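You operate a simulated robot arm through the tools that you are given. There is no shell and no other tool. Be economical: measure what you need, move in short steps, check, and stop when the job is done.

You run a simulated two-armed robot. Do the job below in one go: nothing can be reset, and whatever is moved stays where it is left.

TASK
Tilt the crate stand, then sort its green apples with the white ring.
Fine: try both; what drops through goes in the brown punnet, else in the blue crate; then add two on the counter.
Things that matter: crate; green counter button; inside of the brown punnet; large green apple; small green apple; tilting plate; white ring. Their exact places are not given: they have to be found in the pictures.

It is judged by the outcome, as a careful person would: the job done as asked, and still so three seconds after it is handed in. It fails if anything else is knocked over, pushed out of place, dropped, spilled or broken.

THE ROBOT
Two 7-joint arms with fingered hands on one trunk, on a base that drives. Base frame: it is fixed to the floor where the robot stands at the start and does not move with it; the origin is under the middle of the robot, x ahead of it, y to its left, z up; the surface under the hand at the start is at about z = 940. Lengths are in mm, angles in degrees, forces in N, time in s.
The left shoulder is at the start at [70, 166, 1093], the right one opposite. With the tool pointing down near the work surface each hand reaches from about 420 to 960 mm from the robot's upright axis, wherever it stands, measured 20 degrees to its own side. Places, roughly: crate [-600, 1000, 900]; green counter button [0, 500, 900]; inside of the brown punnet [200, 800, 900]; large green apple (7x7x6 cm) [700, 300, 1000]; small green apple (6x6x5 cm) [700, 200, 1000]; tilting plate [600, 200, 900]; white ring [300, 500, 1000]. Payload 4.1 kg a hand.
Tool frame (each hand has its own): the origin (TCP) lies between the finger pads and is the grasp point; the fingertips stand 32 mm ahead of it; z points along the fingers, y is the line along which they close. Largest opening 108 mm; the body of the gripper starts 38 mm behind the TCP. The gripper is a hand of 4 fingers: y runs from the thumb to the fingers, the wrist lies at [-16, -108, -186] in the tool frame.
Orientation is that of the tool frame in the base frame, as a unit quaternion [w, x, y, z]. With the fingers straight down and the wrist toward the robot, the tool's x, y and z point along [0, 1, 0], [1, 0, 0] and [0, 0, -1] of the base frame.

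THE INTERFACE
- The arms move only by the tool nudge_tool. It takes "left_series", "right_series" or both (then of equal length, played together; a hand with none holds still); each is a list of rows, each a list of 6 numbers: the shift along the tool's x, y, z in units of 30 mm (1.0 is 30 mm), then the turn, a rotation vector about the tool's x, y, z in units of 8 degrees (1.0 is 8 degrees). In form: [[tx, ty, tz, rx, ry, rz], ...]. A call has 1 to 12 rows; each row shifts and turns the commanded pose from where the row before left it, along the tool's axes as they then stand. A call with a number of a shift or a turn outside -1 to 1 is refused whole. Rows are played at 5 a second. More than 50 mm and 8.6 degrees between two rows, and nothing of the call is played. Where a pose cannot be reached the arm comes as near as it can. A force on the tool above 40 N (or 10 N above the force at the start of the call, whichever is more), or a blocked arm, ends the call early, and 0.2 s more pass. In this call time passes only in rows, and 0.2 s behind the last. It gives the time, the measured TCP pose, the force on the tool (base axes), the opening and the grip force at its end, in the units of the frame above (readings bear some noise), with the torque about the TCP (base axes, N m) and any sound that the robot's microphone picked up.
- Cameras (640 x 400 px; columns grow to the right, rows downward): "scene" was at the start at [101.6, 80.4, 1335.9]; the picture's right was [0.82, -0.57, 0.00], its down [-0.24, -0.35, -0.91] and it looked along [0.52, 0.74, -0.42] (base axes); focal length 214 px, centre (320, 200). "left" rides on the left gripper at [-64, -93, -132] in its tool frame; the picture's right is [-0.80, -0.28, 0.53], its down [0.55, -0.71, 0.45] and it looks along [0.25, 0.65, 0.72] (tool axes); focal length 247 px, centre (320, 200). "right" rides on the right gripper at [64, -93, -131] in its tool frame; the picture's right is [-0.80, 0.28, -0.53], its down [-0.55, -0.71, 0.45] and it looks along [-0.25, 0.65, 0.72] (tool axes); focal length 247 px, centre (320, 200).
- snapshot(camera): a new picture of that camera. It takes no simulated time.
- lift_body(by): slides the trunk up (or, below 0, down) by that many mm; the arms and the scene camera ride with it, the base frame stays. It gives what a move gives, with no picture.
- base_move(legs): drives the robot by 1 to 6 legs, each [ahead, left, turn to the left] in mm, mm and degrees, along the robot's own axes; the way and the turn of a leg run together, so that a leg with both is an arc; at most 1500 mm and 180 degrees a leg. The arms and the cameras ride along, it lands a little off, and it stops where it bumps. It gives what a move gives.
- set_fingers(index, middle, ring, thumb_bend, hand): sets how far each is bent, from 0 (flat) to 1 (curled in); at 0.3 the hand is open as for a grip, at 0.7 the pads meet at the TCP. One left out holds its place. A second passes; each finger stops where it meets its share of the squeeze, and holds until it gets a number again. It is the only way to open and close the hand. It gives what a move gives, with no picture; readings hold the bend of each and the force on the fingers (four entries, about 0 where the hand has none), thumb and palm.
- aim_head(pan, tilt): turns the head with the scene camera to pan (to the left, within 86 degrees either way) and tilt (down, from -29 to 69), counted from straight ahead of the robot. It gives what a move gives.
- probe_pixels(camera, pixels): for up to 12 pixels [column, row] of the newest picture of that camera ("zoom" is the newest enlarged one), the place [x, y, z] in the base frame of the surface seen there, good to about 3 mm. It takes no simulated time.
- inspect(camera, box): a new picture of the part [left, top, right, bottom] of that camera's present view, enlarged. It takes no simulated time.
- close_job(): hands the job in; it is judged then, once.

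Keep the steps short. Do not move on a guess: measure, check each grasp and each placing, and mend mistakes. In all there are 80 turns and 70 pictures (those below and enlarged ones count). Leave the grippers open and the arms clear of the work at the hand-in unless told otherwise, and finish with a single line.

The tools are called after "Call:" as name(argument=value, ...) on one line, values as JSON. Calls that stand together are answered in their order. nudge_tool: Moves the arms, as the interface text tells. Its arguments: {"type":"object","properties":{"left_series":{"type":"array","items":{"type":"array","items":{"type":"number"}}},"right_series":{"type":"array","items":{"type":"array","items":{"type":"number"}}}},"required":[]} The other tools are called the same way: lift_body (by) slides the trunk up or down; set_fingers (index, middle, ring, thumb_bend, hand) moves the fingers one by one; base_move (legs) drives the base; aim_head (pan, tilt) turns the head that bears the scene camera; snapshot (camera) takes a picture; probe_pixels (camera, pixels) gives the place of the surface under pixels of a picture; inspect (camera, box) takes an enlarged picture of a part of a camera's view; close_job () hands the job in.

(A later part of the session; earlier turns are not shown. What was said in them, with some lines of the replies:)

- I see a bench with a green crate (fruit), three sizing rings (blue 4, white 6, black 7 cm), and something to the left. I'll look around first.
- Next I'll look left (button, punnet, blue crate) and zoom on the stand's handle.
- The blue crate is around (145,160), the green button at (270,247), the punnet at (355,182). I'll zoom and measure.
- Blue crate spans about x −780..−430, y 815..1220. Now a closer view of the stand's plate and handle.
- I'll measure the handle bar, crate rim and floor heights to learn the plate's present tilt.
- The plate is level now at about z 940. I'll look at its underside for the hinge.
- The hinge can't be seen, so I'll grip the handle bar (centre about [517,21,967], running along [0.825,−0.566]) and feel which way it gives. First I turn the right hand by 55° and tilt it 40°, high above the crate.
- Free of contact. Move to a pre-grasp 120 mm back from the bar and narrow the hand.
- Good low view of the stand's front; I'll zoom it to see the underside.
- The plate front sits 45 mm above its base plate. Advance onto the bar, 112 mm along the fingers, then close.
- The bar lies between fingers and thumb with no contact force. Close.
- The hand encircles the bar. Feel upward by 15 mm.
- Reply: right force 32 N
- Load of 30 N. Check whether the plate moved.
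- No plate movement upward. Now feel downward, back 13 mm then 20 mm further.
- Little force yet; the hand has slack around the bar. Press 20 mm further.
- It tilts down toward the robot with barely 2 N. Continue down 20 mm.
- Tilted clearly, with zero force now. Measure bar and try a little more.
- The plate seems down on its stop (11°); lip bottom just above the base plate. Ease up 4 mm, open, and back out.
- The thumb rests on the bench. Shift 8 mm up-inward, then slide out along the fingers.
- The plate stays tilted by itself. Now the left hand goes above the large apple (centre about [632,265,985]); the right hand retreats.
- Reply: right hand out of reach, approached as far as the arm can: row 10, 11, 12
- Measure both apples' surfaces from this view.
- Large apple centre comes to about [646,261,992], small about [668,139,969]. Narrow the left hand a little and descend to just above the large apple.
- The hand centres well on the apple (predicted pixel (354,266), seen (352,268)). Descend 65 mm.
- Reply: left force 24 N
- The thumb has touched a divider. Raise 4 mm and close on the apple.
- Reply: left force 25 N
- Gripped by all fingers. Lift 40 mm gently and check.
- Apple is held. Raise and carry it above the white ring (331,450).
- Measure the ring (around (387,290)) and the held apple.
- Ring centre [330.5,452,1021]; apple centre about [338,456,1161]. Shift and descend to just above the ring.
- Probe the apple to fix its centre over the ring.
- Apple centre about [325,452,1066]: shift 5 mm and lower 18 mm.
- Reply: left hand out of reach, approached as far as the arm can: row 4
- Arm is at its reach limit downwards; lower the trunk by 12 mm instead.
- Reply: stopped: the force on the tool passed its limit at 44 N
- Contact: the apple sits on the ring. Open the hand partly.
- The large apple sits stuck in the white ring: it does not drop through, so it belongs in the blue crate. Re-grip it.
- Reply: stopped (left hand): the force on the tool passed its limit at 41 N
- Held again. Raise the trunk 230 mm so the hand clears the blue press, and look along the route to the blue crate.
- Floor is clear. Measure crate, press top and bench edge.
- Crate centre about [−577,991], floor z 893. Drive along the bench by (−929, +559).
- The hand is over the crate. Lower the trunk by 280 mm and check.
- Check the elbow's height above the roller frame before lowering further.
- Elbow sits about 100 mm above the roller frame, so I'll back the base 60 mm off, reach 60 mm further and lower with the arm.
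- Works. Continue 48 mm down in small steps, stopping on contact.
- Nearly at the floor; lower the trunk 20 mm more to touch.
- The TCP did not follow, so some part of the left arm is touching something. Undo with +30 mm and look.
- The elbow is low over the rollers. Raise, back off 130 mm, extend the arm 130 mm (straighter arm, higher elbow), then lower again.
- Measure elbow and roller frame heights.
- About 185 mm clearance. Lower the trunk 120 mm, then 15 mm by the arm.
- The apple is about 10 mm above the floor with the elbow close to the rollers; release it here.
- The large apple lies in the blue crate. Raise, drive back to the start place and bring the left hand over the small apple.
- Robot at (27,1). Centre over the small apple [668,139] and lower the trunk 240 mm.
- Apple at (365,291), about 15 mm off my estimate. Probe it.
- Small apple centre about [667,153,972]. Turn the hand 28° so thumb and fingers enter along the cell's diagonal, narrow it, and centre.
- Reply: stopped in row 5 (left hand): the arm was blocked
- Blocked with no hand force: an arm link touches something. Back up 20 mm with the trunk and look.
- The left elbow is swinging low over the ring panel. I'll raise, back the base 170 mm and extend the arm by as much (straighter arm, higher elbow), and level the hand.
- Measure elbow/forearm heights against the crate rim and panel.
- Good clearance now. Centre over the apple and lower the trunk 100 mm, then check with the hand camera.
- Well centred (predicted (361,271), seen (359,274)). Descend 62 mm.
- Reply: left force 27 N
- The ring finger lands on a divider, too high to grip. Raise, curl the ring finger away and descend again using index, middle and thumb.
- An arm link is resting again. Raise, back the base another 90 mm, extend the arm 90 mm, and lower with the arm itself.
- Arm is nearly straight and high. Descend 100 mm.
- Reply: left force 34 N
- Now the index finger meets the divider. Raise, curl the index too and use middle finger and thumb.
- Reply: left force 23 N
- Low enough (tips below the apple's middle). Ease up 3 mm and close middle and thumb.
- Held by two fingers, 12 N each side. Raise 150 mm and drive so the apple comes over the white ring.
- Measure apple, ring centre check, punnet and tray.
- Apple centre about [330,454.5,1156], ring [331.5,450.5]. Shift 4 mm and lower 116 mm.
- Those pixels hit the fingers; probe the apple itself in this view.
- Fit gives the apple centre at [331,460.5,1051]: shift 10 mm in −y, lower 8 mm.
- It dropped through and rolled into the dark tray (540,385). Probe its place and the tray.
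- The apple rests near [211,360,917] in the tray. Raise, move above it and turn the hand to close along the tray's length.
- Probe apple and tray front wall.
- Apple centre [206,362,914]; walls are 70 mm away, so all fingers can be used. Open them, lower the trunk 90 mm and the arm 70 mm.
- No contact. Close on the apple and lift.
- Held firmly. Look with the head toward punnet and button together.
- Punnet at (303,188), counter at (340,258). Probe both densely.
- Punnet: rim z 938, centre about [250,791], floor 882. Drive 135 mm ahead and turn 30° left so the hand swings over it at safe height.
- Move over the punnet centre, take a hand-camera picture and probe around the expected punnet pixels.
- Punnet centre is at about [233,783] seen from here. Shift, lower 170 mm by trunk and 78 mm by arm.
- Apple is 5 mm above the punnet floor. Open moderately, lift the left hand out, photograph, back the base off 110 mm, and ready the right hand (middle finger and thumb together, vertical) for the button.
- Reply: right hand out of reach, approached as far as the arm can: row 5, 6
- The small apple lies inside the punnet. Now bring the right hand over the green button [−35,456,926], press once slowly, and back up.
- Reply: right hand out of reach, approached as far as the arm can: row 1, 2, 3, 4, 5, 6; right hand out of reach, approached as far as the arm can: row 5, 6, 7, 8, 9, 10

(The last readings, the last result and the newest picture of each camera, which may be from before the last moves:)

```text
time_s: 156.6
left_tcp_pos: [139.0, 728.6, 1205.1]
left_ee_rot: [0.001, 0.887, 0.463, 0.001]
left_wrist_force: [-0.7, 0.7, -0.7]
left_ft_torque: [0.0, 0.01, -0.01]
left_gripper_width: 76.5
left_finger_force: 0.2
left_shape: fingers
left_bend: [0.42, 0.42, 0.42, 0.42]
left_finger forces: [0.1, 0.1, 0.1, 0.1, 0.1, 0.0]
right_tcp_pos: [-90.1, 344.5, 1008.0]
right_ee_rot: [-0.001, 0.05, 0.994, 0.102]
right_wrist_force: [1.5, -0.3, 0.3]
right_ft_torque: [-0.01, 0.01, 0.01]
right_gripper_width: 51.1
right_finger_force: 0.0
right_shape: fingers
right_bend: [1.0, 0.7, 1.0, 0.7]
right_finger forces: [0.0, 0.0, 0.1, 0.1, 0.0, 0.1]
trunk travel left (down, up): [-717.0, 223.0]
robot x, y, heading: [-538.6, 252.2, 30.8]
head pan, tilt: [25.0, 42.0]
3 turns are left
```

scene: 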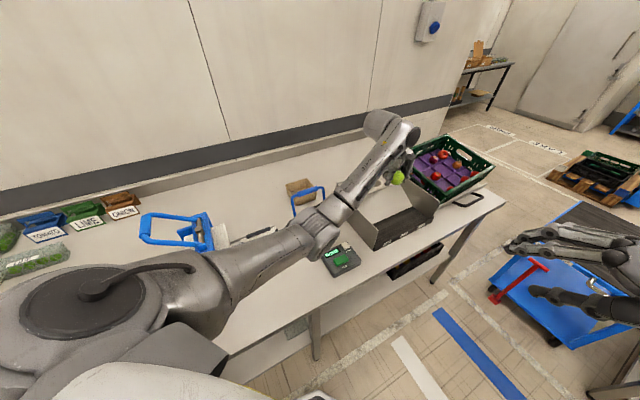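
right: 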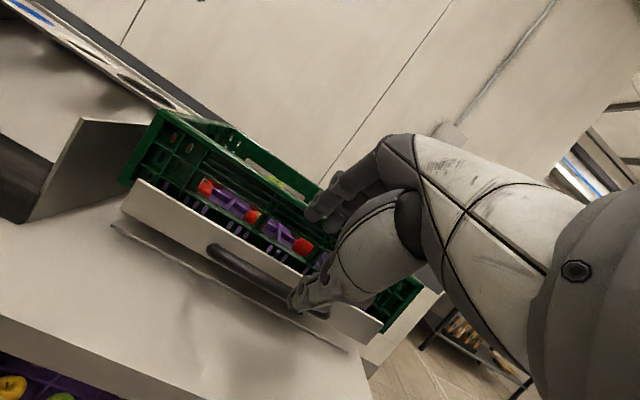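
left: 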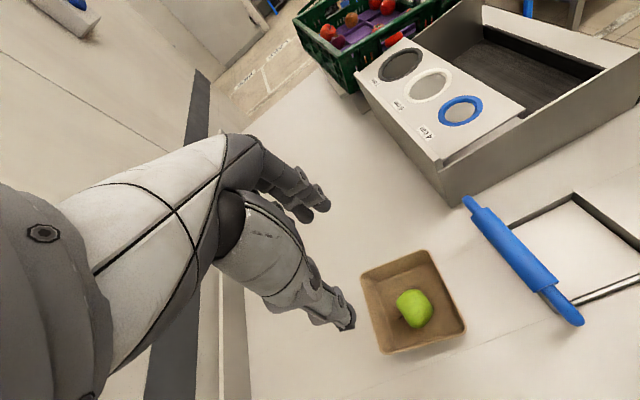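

The right arm can't reach there upright and touched nothing. The left arm is well posed: pinch its middle finger and thumb, and drive the base back so it stands over the button, then come down to a safe height above it.

Call:
set_fingers(hand="left", index=1.0, middle=0.7, ring=1.0, thumb_bend=0.7)

Call:
base_move(legs=[[-289, -145, 0]])

Call:
nudge_tool(left_series=[[0, 0, 0.954, 0, 0, 0], [0, 0, 0.954, 0, 0, 0], [0, 0, 0.954, 0, 0, 0], [0, 0, 0.954, 0, 0, 0], [0, 0, 0.954, 0, 0, 0], [0, 0, 0.954, 0, 0, 0], [0, 0, 0.954, 0, 0, 0], [0, 0, 0.9, 0, 0, 0], [0, 0, 0, 0, 0, 0]])

Call:
inspect(camera="left", box=[220, 140, 520, 340])

Call:
probe_pixels(camera="zoom", pixels=[[260, 200], [300, 200], [340, 200], [260, 240], [300, 240], [340, 240], [260, 280], [300, 280], [340, 280], [220, 240], [220, 280], [380, 240]])

```text
time_s: 157.6
left_tcp_pos: [138.7, 728.0, 1203.2]
left_ee_rot: [0.001, 0.887, 0.463, 0.001]
left_wrist_force: [0.6, 0.4, 0.4]
left_ft_torque: [0.01, 0.01, -0.01]
left_gripper_width: 32.7
left_finger_force: 0.1
left_shape: fingers
left_bend: [0.92, 0.7, 1.0, 0.68]
left_finger forces: [0.0, 0.1, 0.1, 0.0, 0.0, 0.1]
right_tcp_pos: [-91.4, 344.3, 1007.6]
right_ee_rot: [0.0, 0.051, 0.994, 0.101]
right_wrist_force: [-0.8, 0.7, 0.6]
right_ft_torque: [-0.01, 0.02, 0.0]
right_gripper_width: 51.2
right_finger_force: 0.1
right_shape: fingers
right_bend: [1.0, 0.7, 1.0, 0.7]
right_finger forces: [0.0, 0.0, 0.0, 0.0, 0.0, 0.1]
trunk travel left (down, up): [-717.0, 223.0]
robot x, y, heading: [-538.8, 255.1, 30.8]
head pan, tilt: [25.0, 42.0]
```

```text
time_s: 159.8
left_tcp_pos: [-42.1, 451.2, 1203.5]
left_ee_rot: [0.001, 0.886, 0.463, 0.0]
left_wrist_force: [0.7, -0.3, -0.6]
left_ft_torque: [0.01, 0.0, 0.0]
left_gripper_width: 51.2
left_finger_force: 0.1
left_shape: fingers
left_bend: [1.0, 0.7, 1.0, 0.7]
left_finger forces: [0.0, 0.0, 0.0, 0.0, 0.0, 0.0]
right_tcp_pos: [-269.2, 67.6, 1008.1]
right_ee_rot: [0.0, 0.05, 0.994, 0.101]
right_wrist_force: [0.3, -0.5, 0.0]
right_ft_torque: [0.04, -0.05, 0.01]
right_gripper_width: 51.0
right_finger_force: 0.0
right_shape: fingers
right_bend: [1.0, 0.7, 1.0, 0.7]
right_finger forces: [0.1, 0.1, 0.0, 0.0, 0.0, 0.1]
trunk travel left (down, up): [-717.0, 223.0]
robot x, y, heading: [-718.7, -23.0, 31.2]
head pan, tilt: [25.0, 42.0]
```

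```text
time_s: 161.8
left_tcp_pos: [-40.9, 448.0, 976.0]
left_ee_rot: [0.001, 0.886, 0.464, 0.001]
left_wrist_force: [0.1, 0.4, 0.0]
left_ft_torque: [0.0, 0.0, -0.02]
left_gripper_width: 51.1
left_finger_force: 0.0
left_shape: fingers
left_bend: [1.0, 0.7, 1.0, 0.7]
left_finger forces: [0.0, 0.0, 0.0, 0.0, 0.0, 0.0]
right_tcp_pos: [-270.5, 66.5, 1008.4]
right_ee_rot: [0.0, 0.051, 0.994, 0.101]
right_wrist_force: [0.8, -0.2, 0.4]
right_ft_torque: [-0.02, -0.02, 0.03]
right_gripper_width: 50.7
right_finger_force: 0.1
right_shape: fingers
right_bend: [1.0, 0.7, 1.0, 0.7]
right_finger forces: [0.1, 0.1, 0.1, 0.0, 0.0, 0.0]
trunk travel left (down, up): [-717.0, 223.0]
robot x, y, heading: [-722.2, -27.7, 30.9]
head pan, tilt: [25.0, 42.0]
```

```text
2.00 times, centred on (370, 240) of left
```

zoom: 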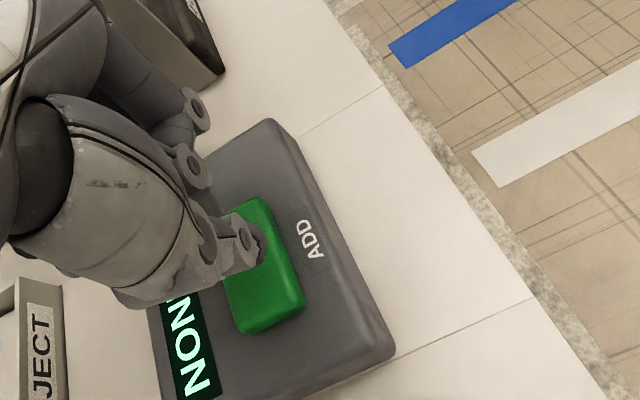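

```text
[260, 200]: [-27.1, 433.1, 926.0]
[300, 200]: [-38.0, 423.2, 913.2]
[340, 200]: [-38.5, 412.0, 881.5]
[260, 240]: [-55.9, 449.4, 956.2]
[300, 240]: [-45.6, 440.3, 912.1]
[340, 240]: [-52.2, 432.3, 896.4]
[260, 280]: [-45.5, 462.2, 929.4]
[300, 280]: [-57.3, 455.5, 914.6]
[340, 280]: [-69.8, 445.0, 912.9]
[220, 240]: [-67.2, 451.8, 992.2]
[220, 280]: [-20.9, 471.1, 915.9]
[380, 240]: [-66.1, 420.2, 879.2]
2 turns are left
```

The pinch stands over the green button (centre about [−42,454]). Shift 6 mm, press, release, press again, release.

Call:
nudge_tool(left_series=[[0.14, -0.14, 0, 0, 0, 0], [0, 0, 0.17, 0, 0, 0], [0, 0, 0.17, 0, 0, 0], [0, 0, 0.17, 0, 0, 0], [0, 0, 0.17, 0, 0, 0], [0, 0, 0.17, 0, 0, 0], [0, 0, 0.17, 0, 0, 0], [0, 0, 0.17, 0, 0, 0], [0, 0, 0.17, 0, 0, 0], [0, 0, 0.1, 0, 0, 0], [0, 0, 0, 0, 0, 0]])

Call:
nudge_tool(left_series=[[0, 0, -0.4, 0, 0, 0], [0, 0, -0.5, 0, 0, 0], [0, 0, -0.5, 0, 0, 0], [0, 0, 0, 0, 0, 0], [0, 0, 0, 0, 0, 0]])

Call:
nudge_tool(left_series=[[0, 0, 0.2, 0, 0, 0], [0, 0, 0.2, 0, 0, 0], [0, 0, 0.2, 0, 0, 0], [0, 0, 0.2, 0, 0, 0], [0, 0, 0.2, 0, 0, 0], [0, 0, 0.2, 0, 0, 0], [0, 0, 0.2, 0, 0, 0], [0, 0, 0.1, 0, 0, 0], [0, 0, 0, 0, 0, 0]])

Call:
nudge_tool(left_series=[[0, 0, -0.4, 0, 0, 0], [0, 0, -0.5, 0, 0, 0], [0, 0, -0.5, 0, 0, 0], [0, 0, 0, 0, 0, 0], [0, 0, 0, 0, 0, 0]])

```text
time_s: 163.7
left_tcp_pos: [-41.9, 457.2, 951.6]
left_ee_rot: [0.001, 0.886, 0.464, 0.012]
left_wrist_force: [-15.5, 8.4, 67.1]
left_ft_torque: [0.23, 0.73, -0.07]
left_gripper_width: 49.3
left_finger_force: 43.5
left_shape: fingers
left_bend: [1.0, 0.7, 1.0, 0.71]
left_finger forces: [0.1, 4.8, 0.0, 0.0, 81.9, 0.0]
right_tcp_pos: [-273.5, 65.3, 1010.5]
right_ee_rot: [0.001, 0.051, 0.993, 0.103]
right_wrist_force: [0.5, -0.2, -1.0]
right_ft_torque: [0.05, 0.02, 0.02]
right_gripper_width: 51.0
right_finger_force: 0.1
right_shape: fingers
right_bend: [1.0, 0.7, 1.0, 0.7]
right_finger forces: [0.1, 0.0, 0.1, 0.1, 0.1, 0.0]
trunk travel left (down, up): [-717.0, 223.0]
robot x, y, heading: [-718.9, -23.5, 30.8]
head pan, tilt: [25.0, 42.0]
heard: click
stopped in row 9 (left hand): the force on the tool passed its limit at 42 N (the readings are from after the stop); the commanded pose is now the measured one
```

```text
time_s: 164.9
left_tcp_pos: [-41.1, 457.1, 984.6]
left_ee_rot: [0.001, 0.886, 0.464, 0.006]
left_wrist_force: [-0.4, -0.7, -1.5]
left_ft_torque: [0.03, -0.01, 0.0]
left_gripper_width: 50.8
left_finger_force: 0.1
left_shape: fingers
left_bend: [1.0, 0.7, 1.0, 0.7]
left_finger forces: [0.0, 0.0, 0.0, 0.1, 0.1, 0.2]
right_tcp_pos: [-270.8, 66.6, 1008.8]
right_ee_rot: [-0.001, 0.049, 0.994, 0.101]
right_wrist_force: [0.2, 0.3, 0.2]
right_ft_torque: [0.0, 0.02, 0.0]
right_gripper_width: 50.7
right_finger_force: 0.1
right_shape: fingers
right_bend: [1.0, 0.7, 1.0, 0.7]
right_finger forces: [0.0, 0.1, 0.0, 0.0, 0.0, 0.0]
trunk travel left (down, up): [-717.0, 223.0]
robot x, y, heading: [-722.1, -25.5, 30.9]
head pan, tilt: [25.0, 42.0]
```

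```text
time_s: 166.8
left_tcp_pos: [-40.3, 461.3, 950.3]
left_ee_rot: [0.001, 0.885, 0.466, 0.015]
left_wrist_force: [0.7, 5.5, 22.5]
left_ft_torque: [0.22, 0.11, -0.05]
left_gripper_width: 49.5
left_finger_force: 11.4
left_shape: fingers
left_bend: [1.0, 0.7, 1.0, 0.71]
left_finger forces: [0.1, 1.1, 0.0, 0.0, 21.1, 0.1]
right_tcp_pos: [-273.2, 66.4, 1009.9]
right_ee_rot: [0.001, 0.049, 0.993, 0.103]
right_wrist_force: [0.5, -0.8, 0.0]
right_ft_torque: [0.02, -0.02, -0.05]
right_gripper_width: 51.0
right_finger_force: 0.0
right_shape: fingers
right_bend: [1.0, 0.7, 1.0, 0.7]
right_finger forces: [0.0, 0.1, 0.0, 0.0, 0.0, 0.1]
trunk travel left (down, up): [-717.0, 223.0]
robot x, y, heading: [-722.3, -22.9, 30.7]
head pan, tilt: [25.0, 42.0]
heard: click
stopped in row 9 (left hand): the force on the tool passed its limit at 41 N (the readings are from after the stop); the commanded pose is now the measured one
```

```text
time_s: 168.0
left_tcp_pos: [-41.9, 461.9, 986.5]
left_ee_rot: [0.0, 0.886, 0.464, 0.01]
left_wrist_force: [0.7, 0.4, -0.4]
left_ft_torque: [-0.03, 0.0, -0.04]
left_gripper_width: 50.6
left_finger_force: 0.1
left_shape: fingers
left_bend: [1.0, 0.7, 1.0, 0.7]
left_finger forces: [0.0, 0.1, 0.0, 0.0, 0.0, 0.0]
right_tcp_pos: [-270.3, 67.7, 1008.4]
right_ee_rot: [0.0, 0.05, 0.994, 0.101]
right_wrist_force: [-1.3, 0.2, -0.2]
right_ft_torque: [-0.04, 0.01, 0.03]
right_gripper_width: 50.9
right_finger_force: 0.0
right_shape: fingers
right_bend: [1.0, 0.7, 1.0, 0.7]
right_finger forces: [0.0, 0.0, 0.0, 0.0, 0.1, 0.1]
trunk travel left (down, up): [-717.0, 223.0]
robot x, y, heading: [-720.3, -27.5, 30.8]
head pan, tilt: [25.0, 42.0]
1 turns are left
```

Two clicks were heard, one for each press. Last: raise the left hand clear, open both hands, and hand in.

Done: the stand is tilted, the large apple (held by the white ring) is in the blue crate, the small one (dropped through) is in the brown punnet, and the counter button was pressed twice.

Call:
nudge_tool(left_series=[[0, 0, -1, 0, 0, 0], [0, 0, -1, 0, 0, 0], [0, 0, -1, 0, 0, 0], [0, 0, -1, 0, 0, 0], [0, 0, -1, 0, 0, 0], [0, 0, -1, 0, 0, 0]])

Call:
set_fingers(hand="left", index=0.3, middle=0.3, ring=0.3, thumb_bend=0.3)

Call:
set_fingers(hand="right", index=0.3, middle=0.3, ring=0.3, thumb_bend=0.3)

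Call:
close_job()

```text
time_s: 169.4
left_tcp_pos: [-44.9, 460.1, 1168.0]
left_ee_rot: [0.002, 0.885, 0.465, 0.01]
left_wrist_force: [0.4, 0.0, -0.3]
left_ft_torque: [0.02, -0.02, 0.01]
left_gripper_width: 50.8
left_finger_force: 0.0
left_shape: fingers
left_bend: [1.0, 0.7, 1.0, 0.7]
left_finger forces: [0.0, 0.1, 0.0, 0.1, 0.0, 0.0]
right_tcp_pos: [-271.7, 68.1, 1009.2]
right_ee_rot: [0.0, 0.05, 0.993, 0.103]
right_wrist_force: [0.3, 0.4, 0.0]
right_ft_torque: [0.0, 0.04, 0.03]
right_gripper_width: 51.0
right_finger_force: 0.1
right_shape: fingers
right_bend: [1.0, 0.7, 1.0, 0.7]
right_finger forces: [0.0, 0.0, 0.1, 0.0, 0.1, 0.0]
trunk travel left (down, up): [-717.0, 223.0]
robot x, y, heading: [-717.4, -21.0, 30.7]
head pan, tilt: [25.0, 42.0]
```

```text
time_s: 170.4
left_tcp_pos: [-43.7, 460.4, 1166.8]
left_ee_rot: [0.001, 0.886, 0.464, 0.01]
left_wrist_force: [-0.4, 0.1, 0.4]
left_ft_torque: [-0.01, -0.02, 0.0]
left_gripper_width: 107.9
left_finger_force: 0.0
left_shape: fingers
left_bend: [0.3, 0.3, 0.3, 0.3]
left_finger forces: [0.0, 0.1, 0.0, 0.1, 0.1, 0.1]
right_tcp_pos: [-271.5, 67.8, 1008.3]
right_ee_rot: [0.0, 0.05, 0.994, 0.101]
right_wrist_force: [0.9, 0.3, 0.2]
right_ft_torque: [-0.01, -0.01, -0.02]
right_gripper_width: 51.1
right_finger_force: 0.0
right_shape: fingers
right_bend: [1.0, 0.7, 1.0, 0.7]
right_finger forces: [0.0, 0.1, 0.0, 0.1, 0.0, 0.0]
trunk travel left (down, up): [-717.0, 223.0]
robot x, y, heading: [-723.1, -29.6, 31.0]
head pan, tilt: [25.0, 42.0]
```

```text
time_s: 171.4
left_tcp_pos: [-44.6, 461.5, 1167.3]
left_ee_rot: [0.001, 0.885, 0.465, 0.01]
left_wrist_force: [0.3, 0.7, -0.1]
left_ft_torque: [0.02, -0.01, 0.01]
left_gripper_width: 108.0
left_finger_force: 0.1
left_shape: fingers
left_bend: [0.3, 0.3, 0.3, 0.3]
left_finger forces: [0.0, 0.0, 0.0, 0.1, 0.1, 0.1]
right_tcp_pos: [-271.1, 67.8, 1008.1]
right_ee_rot: [0.0, 0.049, 0.994, 0.101]
right_wrist_force: [0.7, -0.2, -0.4]
right_ft_torque: [-0.01, -0.01, -0.02]
right_gripper_width: 107.9
right_finger_force: 0.1
right_shape: fingers
right_bend: [0.3, 0.3, 0.3, 0.3]
right_finger forces: [0.1, 0.0, 0.1, 0.0, 0.1, 0.1]
trunk travel left (down, up): [-717.0, 223.0]
robot x, y, heading: [-719.4, -21.6, 30.8]
head pan, tilt: [25.0, 42.0]
```

```text
The job is handed in.
```

Job handed in: the stand is tilted, the large apple is in the blue crate, the small one is in the brown punnet, and the counter button was pressed twice (two clicks heard, display not re-read).
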